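You operate a simulated robot arm through the tools that you are given. There is no shell and no other tool. Be economical: measure what you need, move in short steps, check, and stop when the job is done.

Carry out the task below with a simulated robot arm. There is one attempt and no reset: what you move stays moved.

Task
Stand the blue-gripped mesh beside the yellow egg tart in a brown case. It goes on the side that lies toward x +0.0, y +1.0 (a direction in the base frame), with about 3 cm between them.
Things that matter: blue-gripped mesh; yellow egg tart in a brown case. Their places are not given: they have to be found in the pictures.

The check looks at the end state, three seconds after you hand in, the way a careful person would. Anything else that was tipped, shoved, dropped, spilled or broken makes it a failure.

Robot
A 6-joint arm with a two-finger parallel gripper, fixed in place. Base frame: the origin is at the foot of the arm, x ahead of it, y to its left, z up; the work surface is at about z = 0.85. Lengths are in m, angles in degrees, forces in N, time in s.
With the tool pointing down near the work surface it reaches from about 0.26 to 0.68 m from the base axis. Its first joint turns from -66.0 to 66.0 degrees. Payload 2.9 kg.
Tool frame: the origin (TCP) lies between the finger pads and is the grasp point; the fingertips stand 0.03 m ahead of it; z points along the fingers, y is the line along which they close. Largest opening 0.11 m; finger width 0.02, thickness 0.01; the body of the gripper, 0.048 by 0.112 m, starts 0.055 m behind the TCP.
Orientation is that of the tool frame in the base frame, as [roll, pitch, yaw] about the fixed x, y, z axes, in that order (R = Rz(yaw) Ry(pitch) Rx(roll)). With the fingers straight down and closing along the base's y, the tool's x points along the base's -x, its y along +y and its z along -z.

Tools
- The arm moves only by the tool send_rows. Its argument "steps" is a list of rows, each a list of 7 numbers: the turn, a rotation vector about the base's x, y, z in degrees, then the shift along the base's x, y, z in m, then the gripper command, from -1 (shut) to 1 (fully open), values between in proportion. In form: [[rx, ry, rz, dx, dy, dz, fingers], ...]. A call has 1 to 10 rows; each row is the pose to reach, as a shift and turn from the pose commanded when the call began. Each row takes 0.2 s and may step no farther than 0.05 m and 8.6 degrees from the row before; otherwise, or with a gripper value out of range, the whole call is refused. Where a pose cannot be reached the arm comes as near as it can. A force on the tool above 40 N (or 10 N above the force at the start of the call, whichever is more), or a blocked arm, ends the call early, and 0.2 s more pass. The fingers move at their own pace (about 0.108 m/s each) and stop on an object; they squeeze with about 31 N. The grip force told is the motor's: it shows also when the fingers shut on nothing. Time passes only in rows, and 0.2 s behind the last, so rows that repeat a pose let the fingers close. The reply holds the time, the measured pose of the TCP, the force on the tool along the base axes, the opening and the grip force, in the units named above and with some noise, and new pictures: "show" is both (left out), scene, wrist or none.
- Cameras (640 x 400 px; columns grow to the right, rows downward): "scene" is fixed at [0.0868, 0.4371, 1.3983]; the picture's right is [-0.69, -0.73, 0.00], its down [-0.31, 0.30, -0.90] and it looks along [0.66, -0.62, -0.43] (base axes); focal length 327 px, centre (320, 200). "wrist" rides on the gripper at [-0.036, 0, -0.057] in the tool frame; the picture's right is [0.00, -1.00, 0.00], its down [0.97, 0.00, -0.24] and it looks along [0.24, 0.00, 0.97] (tool axes); focal length 218 px, centre (320, 200).
- pixel_to_xyz(camera, pixels): for up to 12 pixels [column, row] of the newest picture of that camera ("zoom" is the newest enlarged one), the place [x, y, z] in the base frame of the surface seen there, good to about 0.002 m. It takes no simulated time.
- inspect(camera, box): a new picture of the part [left, top, right, bottom] of that camera's present view, enlarged. It takes no simulated time.
- close_job(): hands the job in; it is judged then, once.

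Work in short steps. Measure before you move; look again where a grasp or a placing could have gone wrong, and mend it. You have 60 turns and 120 pictures in all, those below and enlarged ones among them. Open the gripper and draw the arm clear of the work before you hand the job in, unless the task says otherwise; then end with one line.

The tools are called after "Request:" as a command line: name --argument value ..., lists and objects as JSON in quotes. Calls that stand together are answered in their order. send_rows: Moves the arm, as the interface text tells. Its arguments: {"type":"object","properties":{"steps":{"type":"array","items":{"type":"array","items":{"type":"number"}}},"show":{"type":"string","enum":["both","scene","wrist","none"]}},"required":["steps"]} The other tools are called the same way: pixel_to_xyz (camera, pixels) gives the place of the surface under pixels of a picture; inspect (camera, box) takes an enlarged picture of a part of a camera's view; close_job () hands the job in.

At the start:

```text
time: 0.0
ee_pos: [0.4788, -0.0689, 1.1335]
ee_rot: [-180.0, 0.0, 179.9]
ft_force: [0.7, 0.0, 0.3]
finger_gap: 0.1098
finger_force: 0.2
```

scene: 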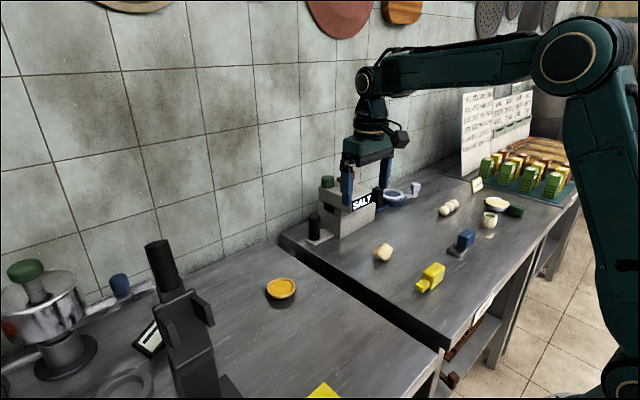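
wrist: 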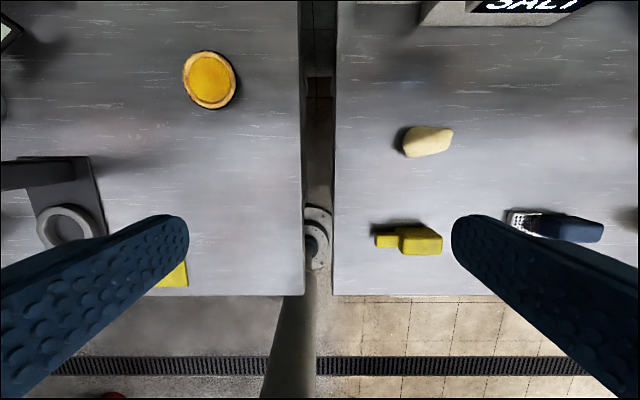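

The egg tart is at scene (281,288). A blue-handled item with a meshed end is at scene (463,241), wrist (555,225). I'll enlarge both.

Request:
inspect --camera "scene" --box '[400, 180, 540, 300]'

Request:
inspect --camera "wrist" --box '[480, 180, 640, 280]'

Request:
inspect --camera "scene" --box '[0, 200, 340, 400]'

Request:
pixel_to_xyz --camera "wrist" --pixels '[[516, 222], [530, 224], [545, 227], [555, 226], [575, 228], [595, 232], [575, 216], [575, 238], [560, 260], [210, 80], [186, 80], [234, 80]]'

Request:
pixel_to_xyz --camera "scene" --pixels '[[281, 288], [265, 290], [297, 288], [281, 279], [281, 297], [455, 252], [462, 245], [467, 234], [470, 240], [475, 236], [150, 340], [230, 300]]'

```text
3.33 times, centred on (470, 240) of scene
```

zoom: 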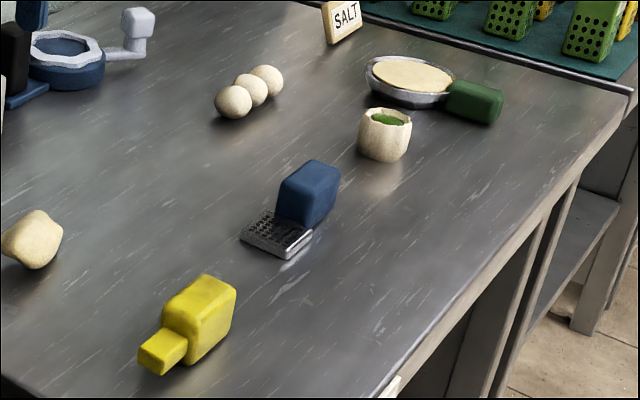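

```text
4.00 times, centred on (560, 230) of wrist
```

zoom: 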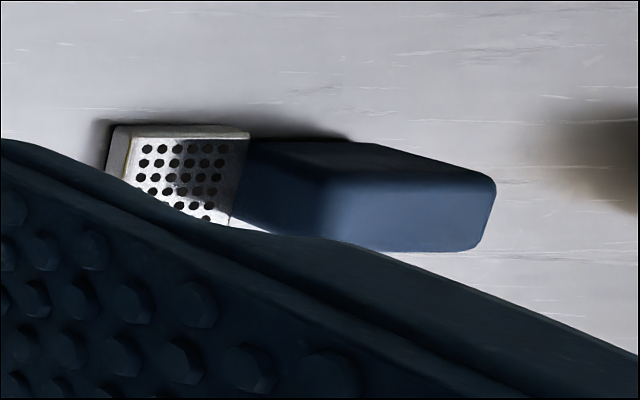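

```text
1.88 times, centred on (170, 300) of scene
```

zoom: 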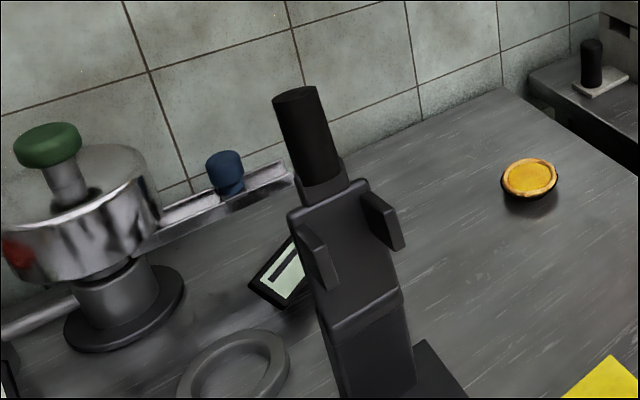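

```text
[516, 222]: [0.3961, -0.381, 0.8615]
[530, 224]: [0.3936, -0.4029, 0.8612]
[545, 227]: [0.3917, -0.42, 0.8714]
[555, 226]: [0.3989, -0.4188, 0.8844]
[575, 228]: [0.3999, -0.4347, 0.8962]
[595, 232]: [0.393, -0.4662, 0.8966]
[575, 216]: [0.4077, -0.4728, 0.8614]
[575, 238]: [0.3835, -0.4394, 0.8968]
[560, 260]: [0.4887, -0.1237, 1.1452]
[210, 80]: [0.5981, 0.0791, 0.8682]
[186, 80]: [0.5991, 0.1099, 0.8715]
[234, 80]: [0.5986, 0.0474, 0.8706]
```

```text
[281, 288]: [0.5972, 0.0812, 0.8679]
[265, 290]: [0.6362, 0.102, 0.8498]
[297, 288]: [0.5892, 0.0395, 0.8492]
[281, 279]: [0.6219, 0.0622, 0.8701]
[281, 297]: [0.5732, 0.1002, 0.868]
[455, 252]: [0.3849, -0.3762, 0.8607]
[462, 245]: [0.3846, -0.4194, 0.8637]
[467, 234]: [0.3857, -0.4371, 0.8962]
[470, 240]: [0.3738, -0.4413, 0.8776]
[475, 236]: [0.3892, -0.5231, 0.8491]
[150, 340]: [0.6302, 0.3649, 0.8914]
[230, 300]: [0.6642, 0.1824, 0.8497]
```

The target is the blue-handled mesh. Its handle is at about (0.39,-0.445) with its top at 0.896, and the mesh head points to +y. The tart is at (0.598,0.079). I'll move above the mesh and turn the tool -90° so the fingers close across the handle.

Request:
send_rows --steps '[[[0, 0, -8, -0.009, -0.035, 0, 1], [0, 0, -16, -0.018, -0.07, 0, 1], [0, 0, -24, -0.027, -0.105, 0, 1], [0, 0, -32, -0.036, -0.14, 0, 1], [0, 0, -40, -0.045, -0.175, 0, 1], [0, 0, -48, -0.054, -0.21, 0, 1], [0, 0, -56, -0.063, -0.25, 0, 1], [0, 0, -64, -0.072, -0.29, -0.03, 1], [0, 0, -72, -0.081, -0.33, -0.06, 1], [0, 0, -80, -0.089, -0.365, -0.09, 1]]]' --show "none"

```text
refused: a row must be a list of 7 entries
```

The rows were nested one level too deep, so I'll resend the same move.

Request:
send_rows --steps '[[0, 0, -8, -0.009, -0.035, 0, 1], [0, 0, -16, -0.018, -0.07, 0, 1], [0, 0, -24, -0.027, -0.105, 0, 1], [0, 0, -32, -0.036, -0.14, 0, 1], [0, 0, -40, -0.045, -0.175, 0, 1], [0, 0, -48, -0.054, -0.21, 0, 1], [0, 0, -56, -0.063, -0.25, 0, 1], [0, 0, -64, -0.072, -0.29, -0.03, 1], [0, 0, -72, -0.081, -0.33, -0.06, 1], [0, 0, -80, -0.089, -0.365, -0.09, 1]]' --show "none"

Request:
send_rows --steps '[[0, 0, -5, 0, 0, 0, 1], [0, 0, -10, 0, -0.01, 0, 1], [0, 0, -10, 0, -0.01, 0, 1]]'

```text
refused: row 8 steps farther than a row can; nothing moved
```

```text
time: 0.8
ee_pos: [0.4802, -0.0785, 1.1342]
ee_rot: [-180.0, 0.1, 169.8]
ft_force: [0.5, 0.0, 0.3]
finger_gap: 0.1097
finger_force: 0.0
```

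scene: 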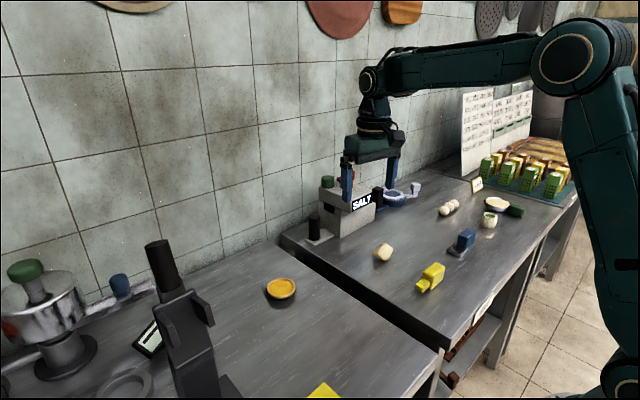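
wrist: 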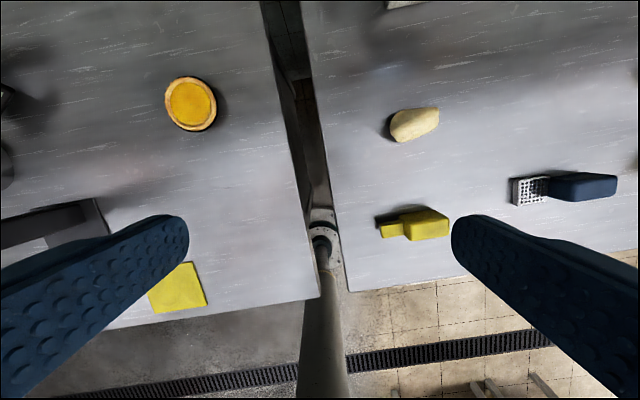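

Only the small second move ran: the tool is now at (0.480,-0.079) and turned -10°. I'll do the remaining -80° and the travel, with smaller steps per row.

Request:
send_rows --steps '[[0, 0, -8, -0.009, -0.036, 0, 1], [0, 0, -16, -0.018, -0.073, -0.01, 1], [0, 0, -24, -0.027, -0.11, -0.02, 1], [0, 0, -32, -0.036, -0.147, -0.03, 1], [0, 0, -40, -0.045, -0.184, -0.04, 1], [0, 0, -48, -0.054, -0.221, -0.05, 1], [0, 0, -56, -0.063, -0.258, -0.06, 1], [0, 0, -64, -0.072, -0.295, -0.07, 1], [0, 0, -72, -0.081, -0.332, -0.08, 1], [0, 0, -80, -0.089, -0.366, -0.09, 1]]'

```text
time: 3.0
ee_pos: [0.3869, -0.4452, 1.0456]
ee_rot: [-180.0, 0.0, 89.8]
ft_force: [0.4, 0.3, -0.1]
finger_gap: 0.1102
finger_force: 0.1
```

scene: 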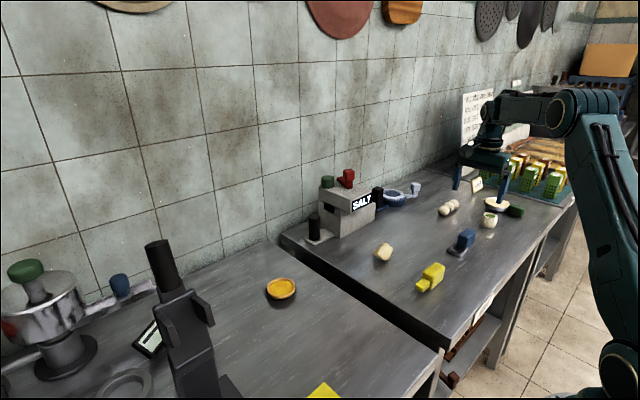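
wrist: 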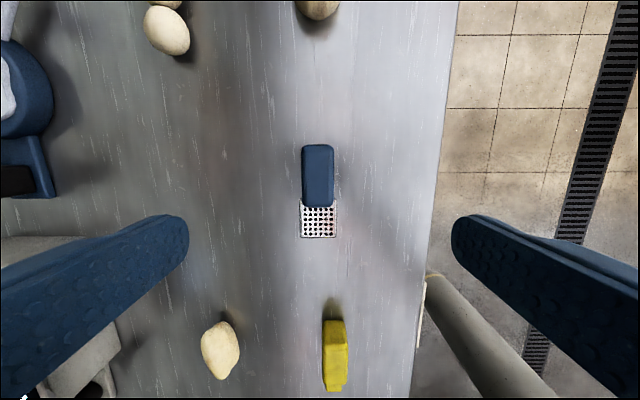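

The mesh is now centred below the gripper, with its handle at wrist (318,175) and its head at (318,218). I'll measure its edges.

Request:
pixel_to_xyz --camera "wrist" --pixels '[[305, 175], [331, 175], [304, 198], [331, 198], [318, 150], [318, 200], [318, 210], [318, 235], [302, 220], [335, 220], [318, 175], [318, 147]]'

Request:
inspect --camera "wrist" --box '[270, 130, 366, 250]'

```text
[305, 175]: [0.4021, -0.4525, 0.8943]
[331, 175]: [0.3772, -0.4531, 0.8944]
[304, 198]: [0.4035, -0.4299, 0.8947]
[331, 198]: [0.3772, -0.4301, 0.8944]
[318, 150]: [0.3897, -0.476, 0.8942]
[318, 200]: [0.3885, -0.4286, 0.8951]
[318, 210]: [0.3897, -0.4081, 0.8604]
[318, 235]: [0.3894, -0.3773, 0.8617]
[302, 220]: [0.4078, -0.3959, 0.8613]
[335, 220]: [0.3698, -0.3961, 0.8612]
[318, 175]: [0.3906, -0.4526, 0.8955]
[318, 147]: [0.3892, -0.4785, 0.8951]
```

```text
3.33 times, centred on (318, 190) of wrist
```

zoom: 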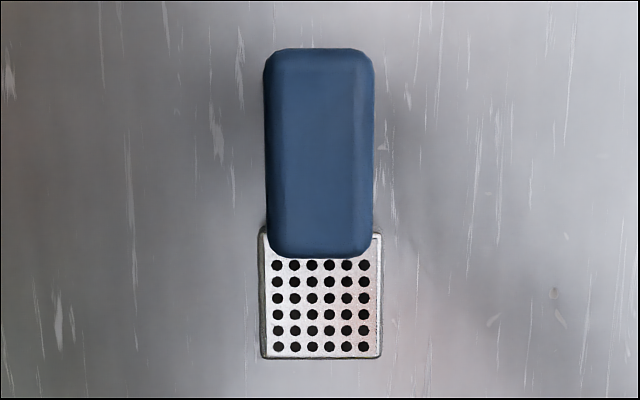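

The handle spans x 0.374–0.407 and y -0.482 to -0.423, and the whole object spans y -0.482 to -0.372. I'll go down to TCP z≈0.886 at (0.3895,-0.447).

Request:
send_rows --steps '[[0, 0, 0, 0.0026, -0.002, -0.04, 1], [0, 0, 0, 0.0026, -0.002, -0.08, 0.6], [0, 0, 0, 0.0026, -0.002, -0.12, 0.3], [0, 0, 0, 0.0026, -0.002, -0.145, 0.3], [0, 0, 0, 0.0026, -0.002, -0.16, 0.3], [0, 0, 0, 0.0026, -0.002, -0.16, 0.3]]'

```text
time: 4.4
ee_pos: [0.3924, -0.4453, 0.8826]
ee_rot: [180.0, 0.0, 89.9]
ft_force: [0.1, 1.0, 0.3]
finger_gap: 0.0715
finger_force: 0.0
```

scene: 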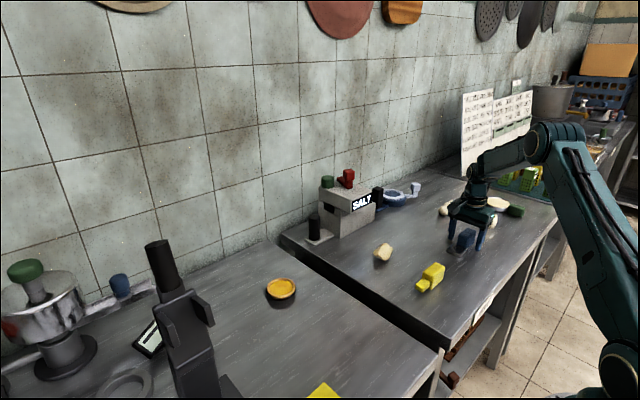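
wrist: 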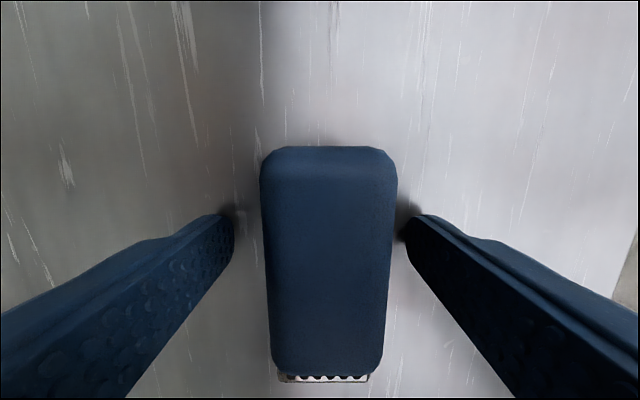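

The fingers straddle the handle, but the right finger is closer (gap about 10 px against 26 px). I'll shift -0.003 in x, close, and lift slightly.

Request:
send_rows --steps '[[0, 0, 0, -0.003, 0, 0.001, 0.3], [0, 0, 0, -0.003, 0, 0.001, -0.2], [0, 0, 0, -0.003, 0, 0.001, -0.6], [0, 0, 0, -0.003, 0, 0.001, -1], [0, 0, 0, -0.003, 0, 0.001, -1], [0, 0, 0, -0.003, 0, 0.001, -1], [0, 0, 0, -0.003, 0, 0.02, -1], [0, 0, 0, -0.003, 0, 0.05, -1], [0, 0, 0, -0.003, 0, 0.05, -1]]'

```text
time: 6.4
ee_pos: [0.3885, -0.4463, 0.9325]
ee_rot: [180.0, -0.1, 90.0]
ft_force: [-0.9, 0.4, -0.3]
finger_gap: 0.0313
finger_force: 30.7
```

scene: 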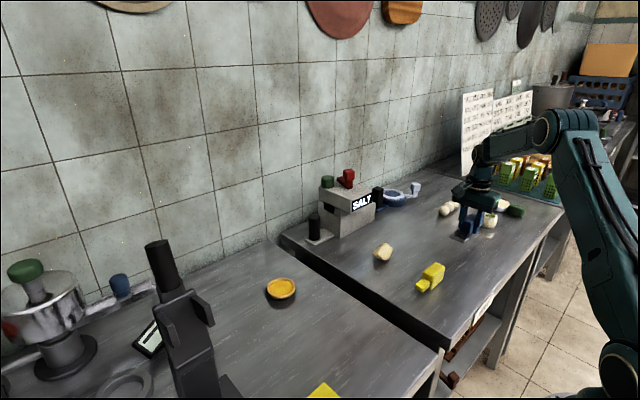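
wrist: 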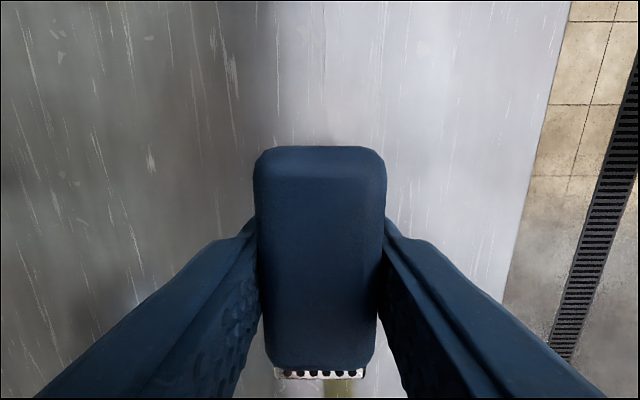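

The mesh is gripped (opening 0.031) and lifted. Before travelling, I'll measure the tall black device near the destination, the salt box and the tart.

Request:
pixel_to_xyz --camera "scene" --pixels '[[157, 243], [165, 275], [185, 320], [206, 312], [194, 300], [215, 380], [225, 385], [150, 340], [136, 345], [120, 278], [346, 172], [130, 378]]'

Request:
pixel_to_xyz --camera "scene" --pixels '[[267, 286], [295, 284], [270, 280], [280, 277], [292, 281], [268, 292], [280, 298], [292, 294], [200, 285], [170, 290], [215, 320], [240, 340]]'

```text
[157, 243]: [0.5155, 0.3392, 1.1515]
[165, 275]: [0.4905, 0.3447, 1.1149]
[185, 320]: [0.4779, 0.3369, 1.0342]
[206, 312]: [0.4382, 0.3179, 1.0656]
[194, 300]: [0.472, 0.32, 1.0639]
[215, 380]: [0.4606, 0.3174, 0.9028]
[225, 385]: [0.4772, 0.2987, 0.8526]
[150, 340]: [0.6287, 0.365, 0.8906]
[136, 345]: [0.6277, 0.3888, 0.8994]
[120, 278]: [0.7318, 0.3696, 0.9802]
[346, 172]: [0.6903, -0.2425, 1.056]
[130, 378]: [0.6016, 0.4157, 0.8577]
```

```text
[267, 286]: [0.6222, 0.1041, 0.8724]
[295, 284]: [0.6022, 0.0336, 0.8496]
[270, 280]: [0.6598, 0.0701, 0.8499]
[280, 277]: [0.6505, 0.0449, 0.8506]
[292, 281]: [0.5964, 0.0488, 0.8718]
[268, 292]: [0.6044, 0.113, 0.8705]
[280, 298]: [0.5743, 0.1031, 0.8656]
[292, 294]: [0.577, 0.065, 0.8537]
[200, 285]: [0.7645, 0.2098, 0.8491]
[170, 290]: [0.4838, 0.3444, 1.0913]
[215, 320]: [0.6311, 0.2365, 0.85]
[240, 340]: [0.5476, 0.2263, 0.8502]
```

The tall device occupies x 0.44–0.52, y≥0.30, well beside the goal spot at (0.60, 0.14–0.26). I'll lift and travel in two calls.

Request:
send_rows --steps '[[0, 0, 0, 0, 0, 0.045, -1], [0, 0, 0, 0, 0, 0.09, -1], [0, 0, 0, 0.01, 0.03, 0.12, -1], [0, 0, 0, 0.024, 0.074, 0.12, -1], [0, 0, 0, 0.038, 0.118, 0.12, -1], [0, 0, 0, 0.052, 0.162, 0.12, -1], [0, 0, 0, 0.066, 0.206, 0.12, -1], [0, 0, 0, 0.08, 0.25, 0.12, -1], [0, 0, 0, 0.094, 0.294, 0.12, -1], [0, 0, 0, 0.108, 0.338, 0.12, -1]]' --show "scene"

```text
time: 8.6
ee_pos: [0.4985, -0.1055, 1.0545]
ee_rot: [179.9, -0.1, 89.9]
ft_force: [-0.1, -0.3, -0.3]
finger_gap: 0.0314
finger_force: 30.9
```

scene: 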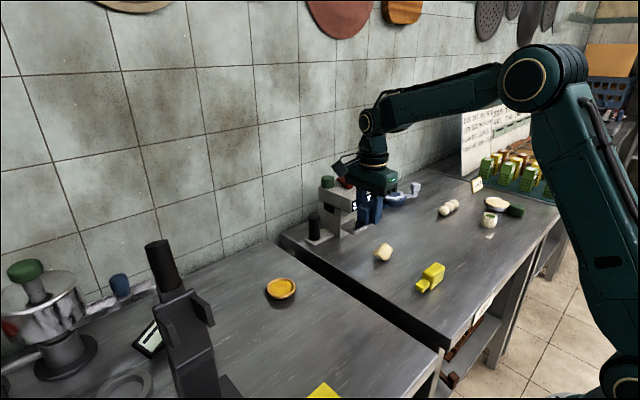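

The grip is holding at (0.4985,-0.1055,1.054). Next I'll continue to above (0.598,0.180).

Request:
send_rows --steps '[[0, 0, 0, 0.014, 0.04, 0, -1], [0, 0, 0, 0.028, 0.08, 0, -1], [0, 0, 0, 0.042, 0.12, 0, -1], [0, 0, 0, 0.056, 0.16, 0, -1], [0, 0, 0, 0.07, 0.2, 0, -1], [0, 0, 0, 0.084, 0.24, 0, -1], [0, 0, 0, 0.1, 0.2855, 0, -1], [0, 0, 0, 0.1, 0.2855, 0, -1]]'

```text
time: 10.4
ee_pos: [0.5969, 0.1778, 1.0531]
ee_rot: [180.0, -0.1, 90.0]
ft_force: [0.4, 0.5, -0.3]
finger_gap: 0.0313
finger_force: 31.1
```

scene: 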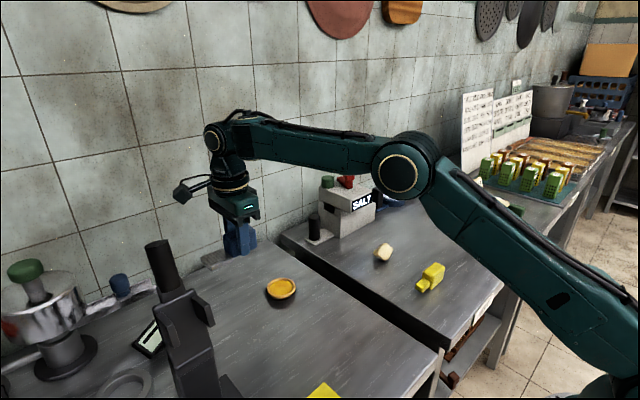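
wrist: 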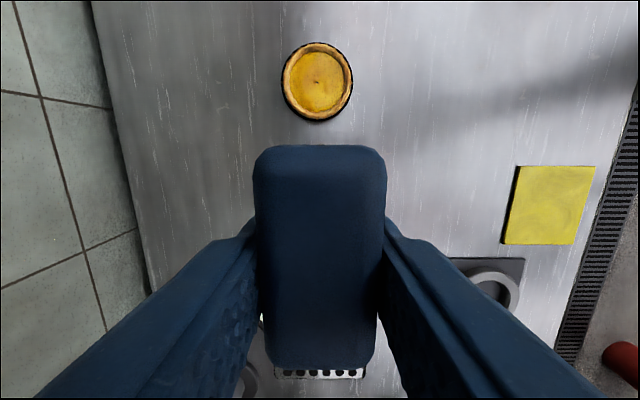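

The tart is seen at wrist (317,81). I'll measure its edges, the wall line at left, the arm's protrusion at scene (183,192), and the held mesh.

Request:
pixel_to_xyz --camera "wrist" --pixels '[[283, 81], [352, 81], [317, 45], [317, 112], [318, 117], [317, 124], [120, 150], [60, 150], [320, 160], [300, 375], [255, 325], [320, 147]]'

Request:
pixel_to_xyz --camera "scene" --pixels '[[180, 195], [200, 184], [238, 240], [210, 258], [281, 288]]'

Request:
inspect --camera "scene" --box '[100, 100, 340, 320]'

```text
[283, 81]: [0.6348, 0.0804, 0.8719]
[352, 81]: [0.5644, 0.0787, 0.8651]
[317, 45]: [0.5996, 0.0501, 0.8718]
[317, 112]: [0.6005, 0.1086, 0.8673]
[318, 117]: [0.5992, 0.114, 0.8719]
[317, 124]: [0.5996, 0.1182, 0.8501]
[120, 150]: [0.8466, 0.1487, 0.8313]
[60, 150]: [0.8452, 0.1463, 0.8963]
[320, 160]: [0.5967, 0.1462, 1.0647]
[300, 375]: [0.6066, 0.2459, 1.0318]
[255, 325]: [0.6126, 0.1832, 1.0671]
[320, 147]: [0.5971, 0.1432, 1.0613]
```

```text
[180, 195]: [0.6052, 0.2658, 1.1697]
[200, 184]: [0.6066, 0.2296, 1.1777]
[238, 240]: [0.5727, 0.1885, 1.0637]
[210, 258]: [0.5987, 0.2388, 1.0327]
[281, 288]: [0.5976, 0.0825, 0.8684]
```

```text
1.82 times, centred on (220, 210) of scene
```

zoom: 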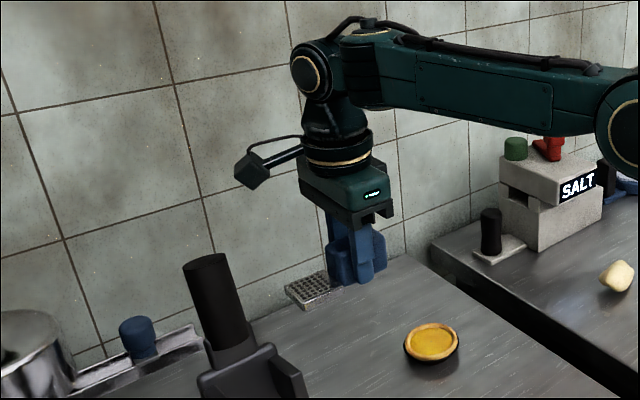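

Everything clears. The near edge is y≈0.142 and the tart edge is 0.115, so I'll add +0.003 in y and +0.0025 in x. Then I'll lower to just above the grasp height (≈0.8836).

Request:
send_rows --steps '[[0, 0, 0, 0.0025, 0.003, -0.04, -1], [0, 0, 0, 0.0025, 0.003, -0.08, -1], [0, 0, 0, 0.0025, 0.003, -0.12, -1], [0, 0, 0, 0.0025, 0.003, -0.15, -1], [0, 0, 0, 0.0025, 0.003, -0.163, -1], [0, 0, 0, 0.0025, 0.003, -0.163, -1]]'

```text
time: 11.8
ee_pos: [0.6002, 0.1785, 0.8895]
ee_rot: [179.9, 0.1, 89.9]
ft_force: [0.0, -0.2, -0.9]
finger_gap: 0.0312
finger_force: 31.1
```

scene: 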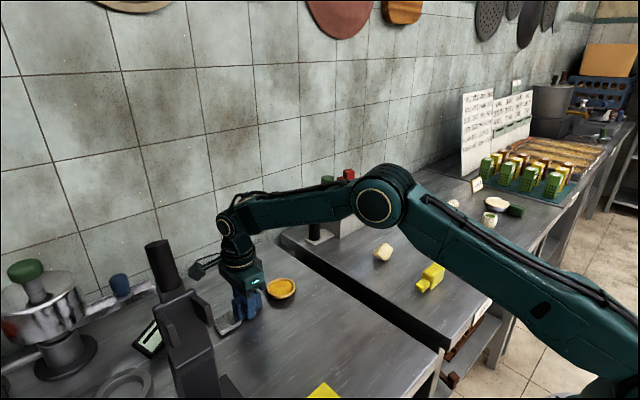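
wrist: 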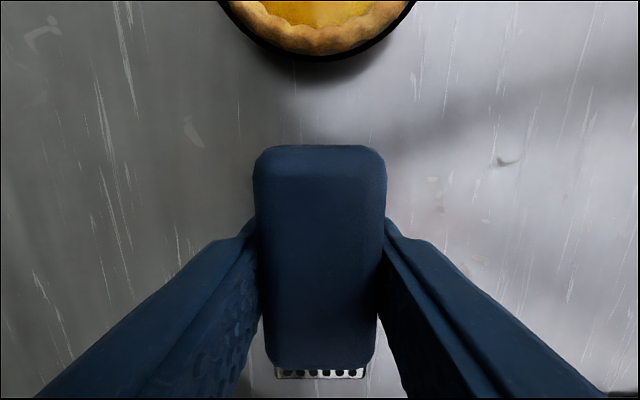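

I'll check the gap now, using the tart's near edge at wrist (318,50) and the mesh's near edge at (320,147).

Request:
pixel_to_xyz --camera "wrist" --pixels '[[318, 48], [318, 58], [320, 148], [320, 155], [320, 374], [285, 374], [360, 374]]'

```text
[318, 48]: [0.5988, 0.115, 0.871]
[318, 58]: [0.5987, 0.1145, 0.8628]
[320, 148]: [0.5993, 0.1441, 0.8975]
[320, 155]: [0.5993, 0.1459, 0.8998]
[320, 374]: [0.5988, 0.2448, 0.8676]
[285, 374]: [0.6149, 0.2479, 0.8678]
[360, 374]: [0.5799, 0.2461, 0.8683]
```

The gap is about 2.9 cm and the mesh is about 5 mm above the table. I'll lower it the last bit and stop on contact.

Request:
send_rows --steps '[[0, 0, 0, 0, 0.001, -0.003, -1], [0, 0, 0, 0, 0.001, -0.0055, -1], [0, 0, 0, 0, 0.001, -0.0055, -1]]' --show "wrist"

Request:
pixel_to_xyz --camera "wrist" --pixels '[[320, 155], [320, 374], [285, 374], [360, 374], [320, 300]]'

```text
time: 12.6
ee_pos: [0.599, 0.1805, 0.8853]
ee_rot: [-179.9, 0.1, 90.0]
ft_force: [0.5, -0.6, -0.6]
finger_gap: 0.0312
finger_force: 31.1
```

wrist: 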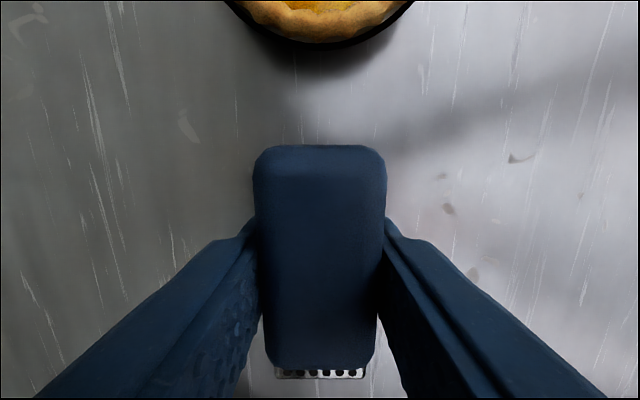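

```text
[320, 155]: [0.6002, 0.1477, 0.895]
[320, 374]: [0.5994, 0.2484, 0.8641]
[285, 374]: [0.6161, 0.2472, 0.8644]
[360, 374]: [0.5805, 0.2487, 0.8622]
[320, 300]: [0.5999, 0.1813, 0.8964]
```

The top reads 0.895–0.896 and the head 0.8635 (0.861 when resting), so about 1–2 mm remain. I'll lower by 1 mm steps to contact.

Request:
send_rows --steps '[[0, 0, 0, 0, 0, -0.001, -1], [0, 0, 0, 0, 0, -0.002, -1], [0, 0, 0, 0, 0, -0.002, -1]]' --show "none"

```text
time: 13.4
ee_pos: [0.5993, 0.1801, 0.8824]
ee_rot: [179.9, 0.0, 90.0]
ft_force: [-1.1, -0.2, 5.0]
finger_gap: 0.0315
finger_force: 31.1
```

An upward force of 5 N shows it has touched the table. I'll open to a moderate width and rise.

Request:
send_rows --steps '[[0, 0, 0, 0, 0, 0.0005, -0.3], [0, 0, 0, 0, 0, 0.0005, 0.1], [0, 0, 0, 0, 0, 0.0005, 0.3], [0, 0, 0, 0, 0, 0.0005, 0.3], [0, 0, 0, 0, 0, 0.03, 0.3], [0, 0, 0, 0, 0, 0.07, 0.3], [0, 0, 0, 0, 0, 0.115, 0.3], [0, 0, 0, 0, 0, 0.16, 0.3], [0, 0, 0, 0, 0, 0.2, 0.3]]'

Request:
pixel_to_xyz --camera "wrist" --pixels '[[318, 110], [318, 160], [318, 180], [318, 200], [318, 230]]'

```text
time: 15.4
ee_pos: [0.6013, 0.1785, 1.0836]
ee_rot: [-179.9, 0.0, 89.9]
ft_force: [0.1, 0.1, 0.4]
finger_gap: 0.0714
finger_force: 0.0
```

scene: 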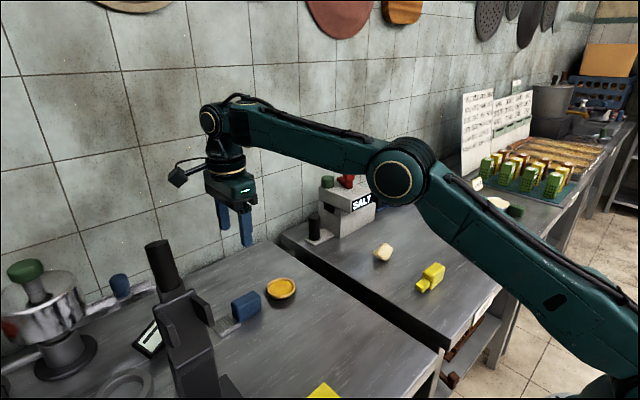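
wrist: 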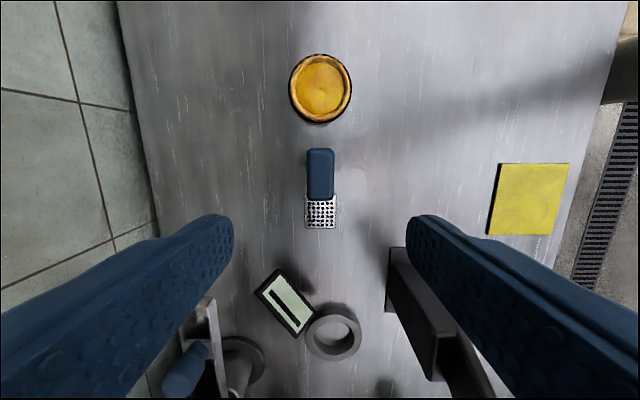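

```text
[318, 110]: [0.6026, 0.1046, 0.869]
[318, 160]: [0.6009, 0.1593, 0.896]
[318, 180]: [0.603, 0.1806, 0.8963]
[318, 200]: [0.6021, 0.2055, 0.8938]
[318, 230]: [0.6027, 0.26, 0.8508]
```

The mesh is standing in line with the tart with about a 3 cm gap, and nothing else was disturbed. I'll draw the arm away, open the gripper and check the edges.

Request:
send_rows --steps '[[0, 0, 0, -0.02, -0.035, 0.02, 0.3], [0, 0, 0, -0.04, -0.07, 0.04, 0.5], [0, 0, 0, -0.06, -0.11, 0.05, 1], [0, 0, 0, -0.08, -0.15, 0.05, 1], [0, 0, 0, -0.1, -0.19, 0.05, 1], [0, 0, 0, -0.12, -0.23, 0.05, 1], [0, 0, 0, -0.12, -0.23, 0.05, 1]]' --show "scene"

Request:
inspect --camera "scene" --box '[180, 240, 340, 340]'

```text
time: 17.0
ee_pos: [0.4815, -0.0499, 1.1338]
ee_rot: [-179.9, 0.0, 90.0]
ft_force: [-0.6, 0.0, 0.5]
finger_gap: 0.11
finger_force: 0.1
```

scene: 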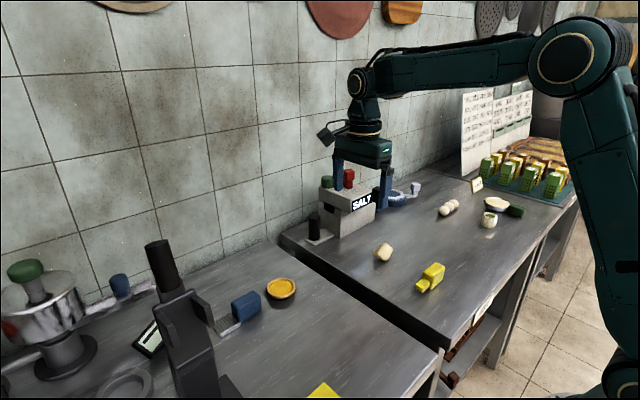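

```text
4.00 times, centred on (260, 290) of scene
```

zoom: 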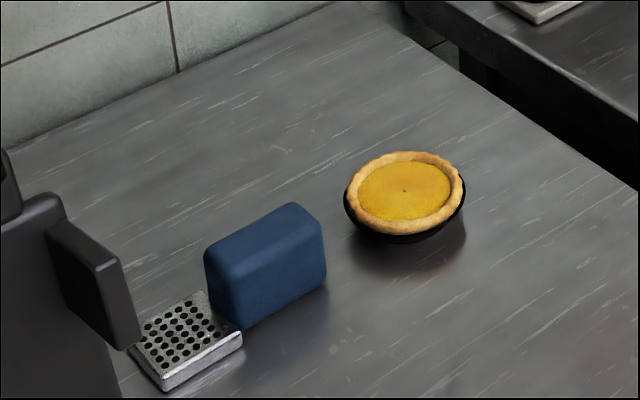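

The mesh stands flat beside the tart on the +y side, and the arm is clear with the gripper open, so I'm handing in.

Request:
close_job

```text
The job is handed in.
```

The blue-gripped mesh now stands on the +y side of the egg tart, about 3 cm from it; the arm is drawn clear with the gripper open, and the job is handed in.
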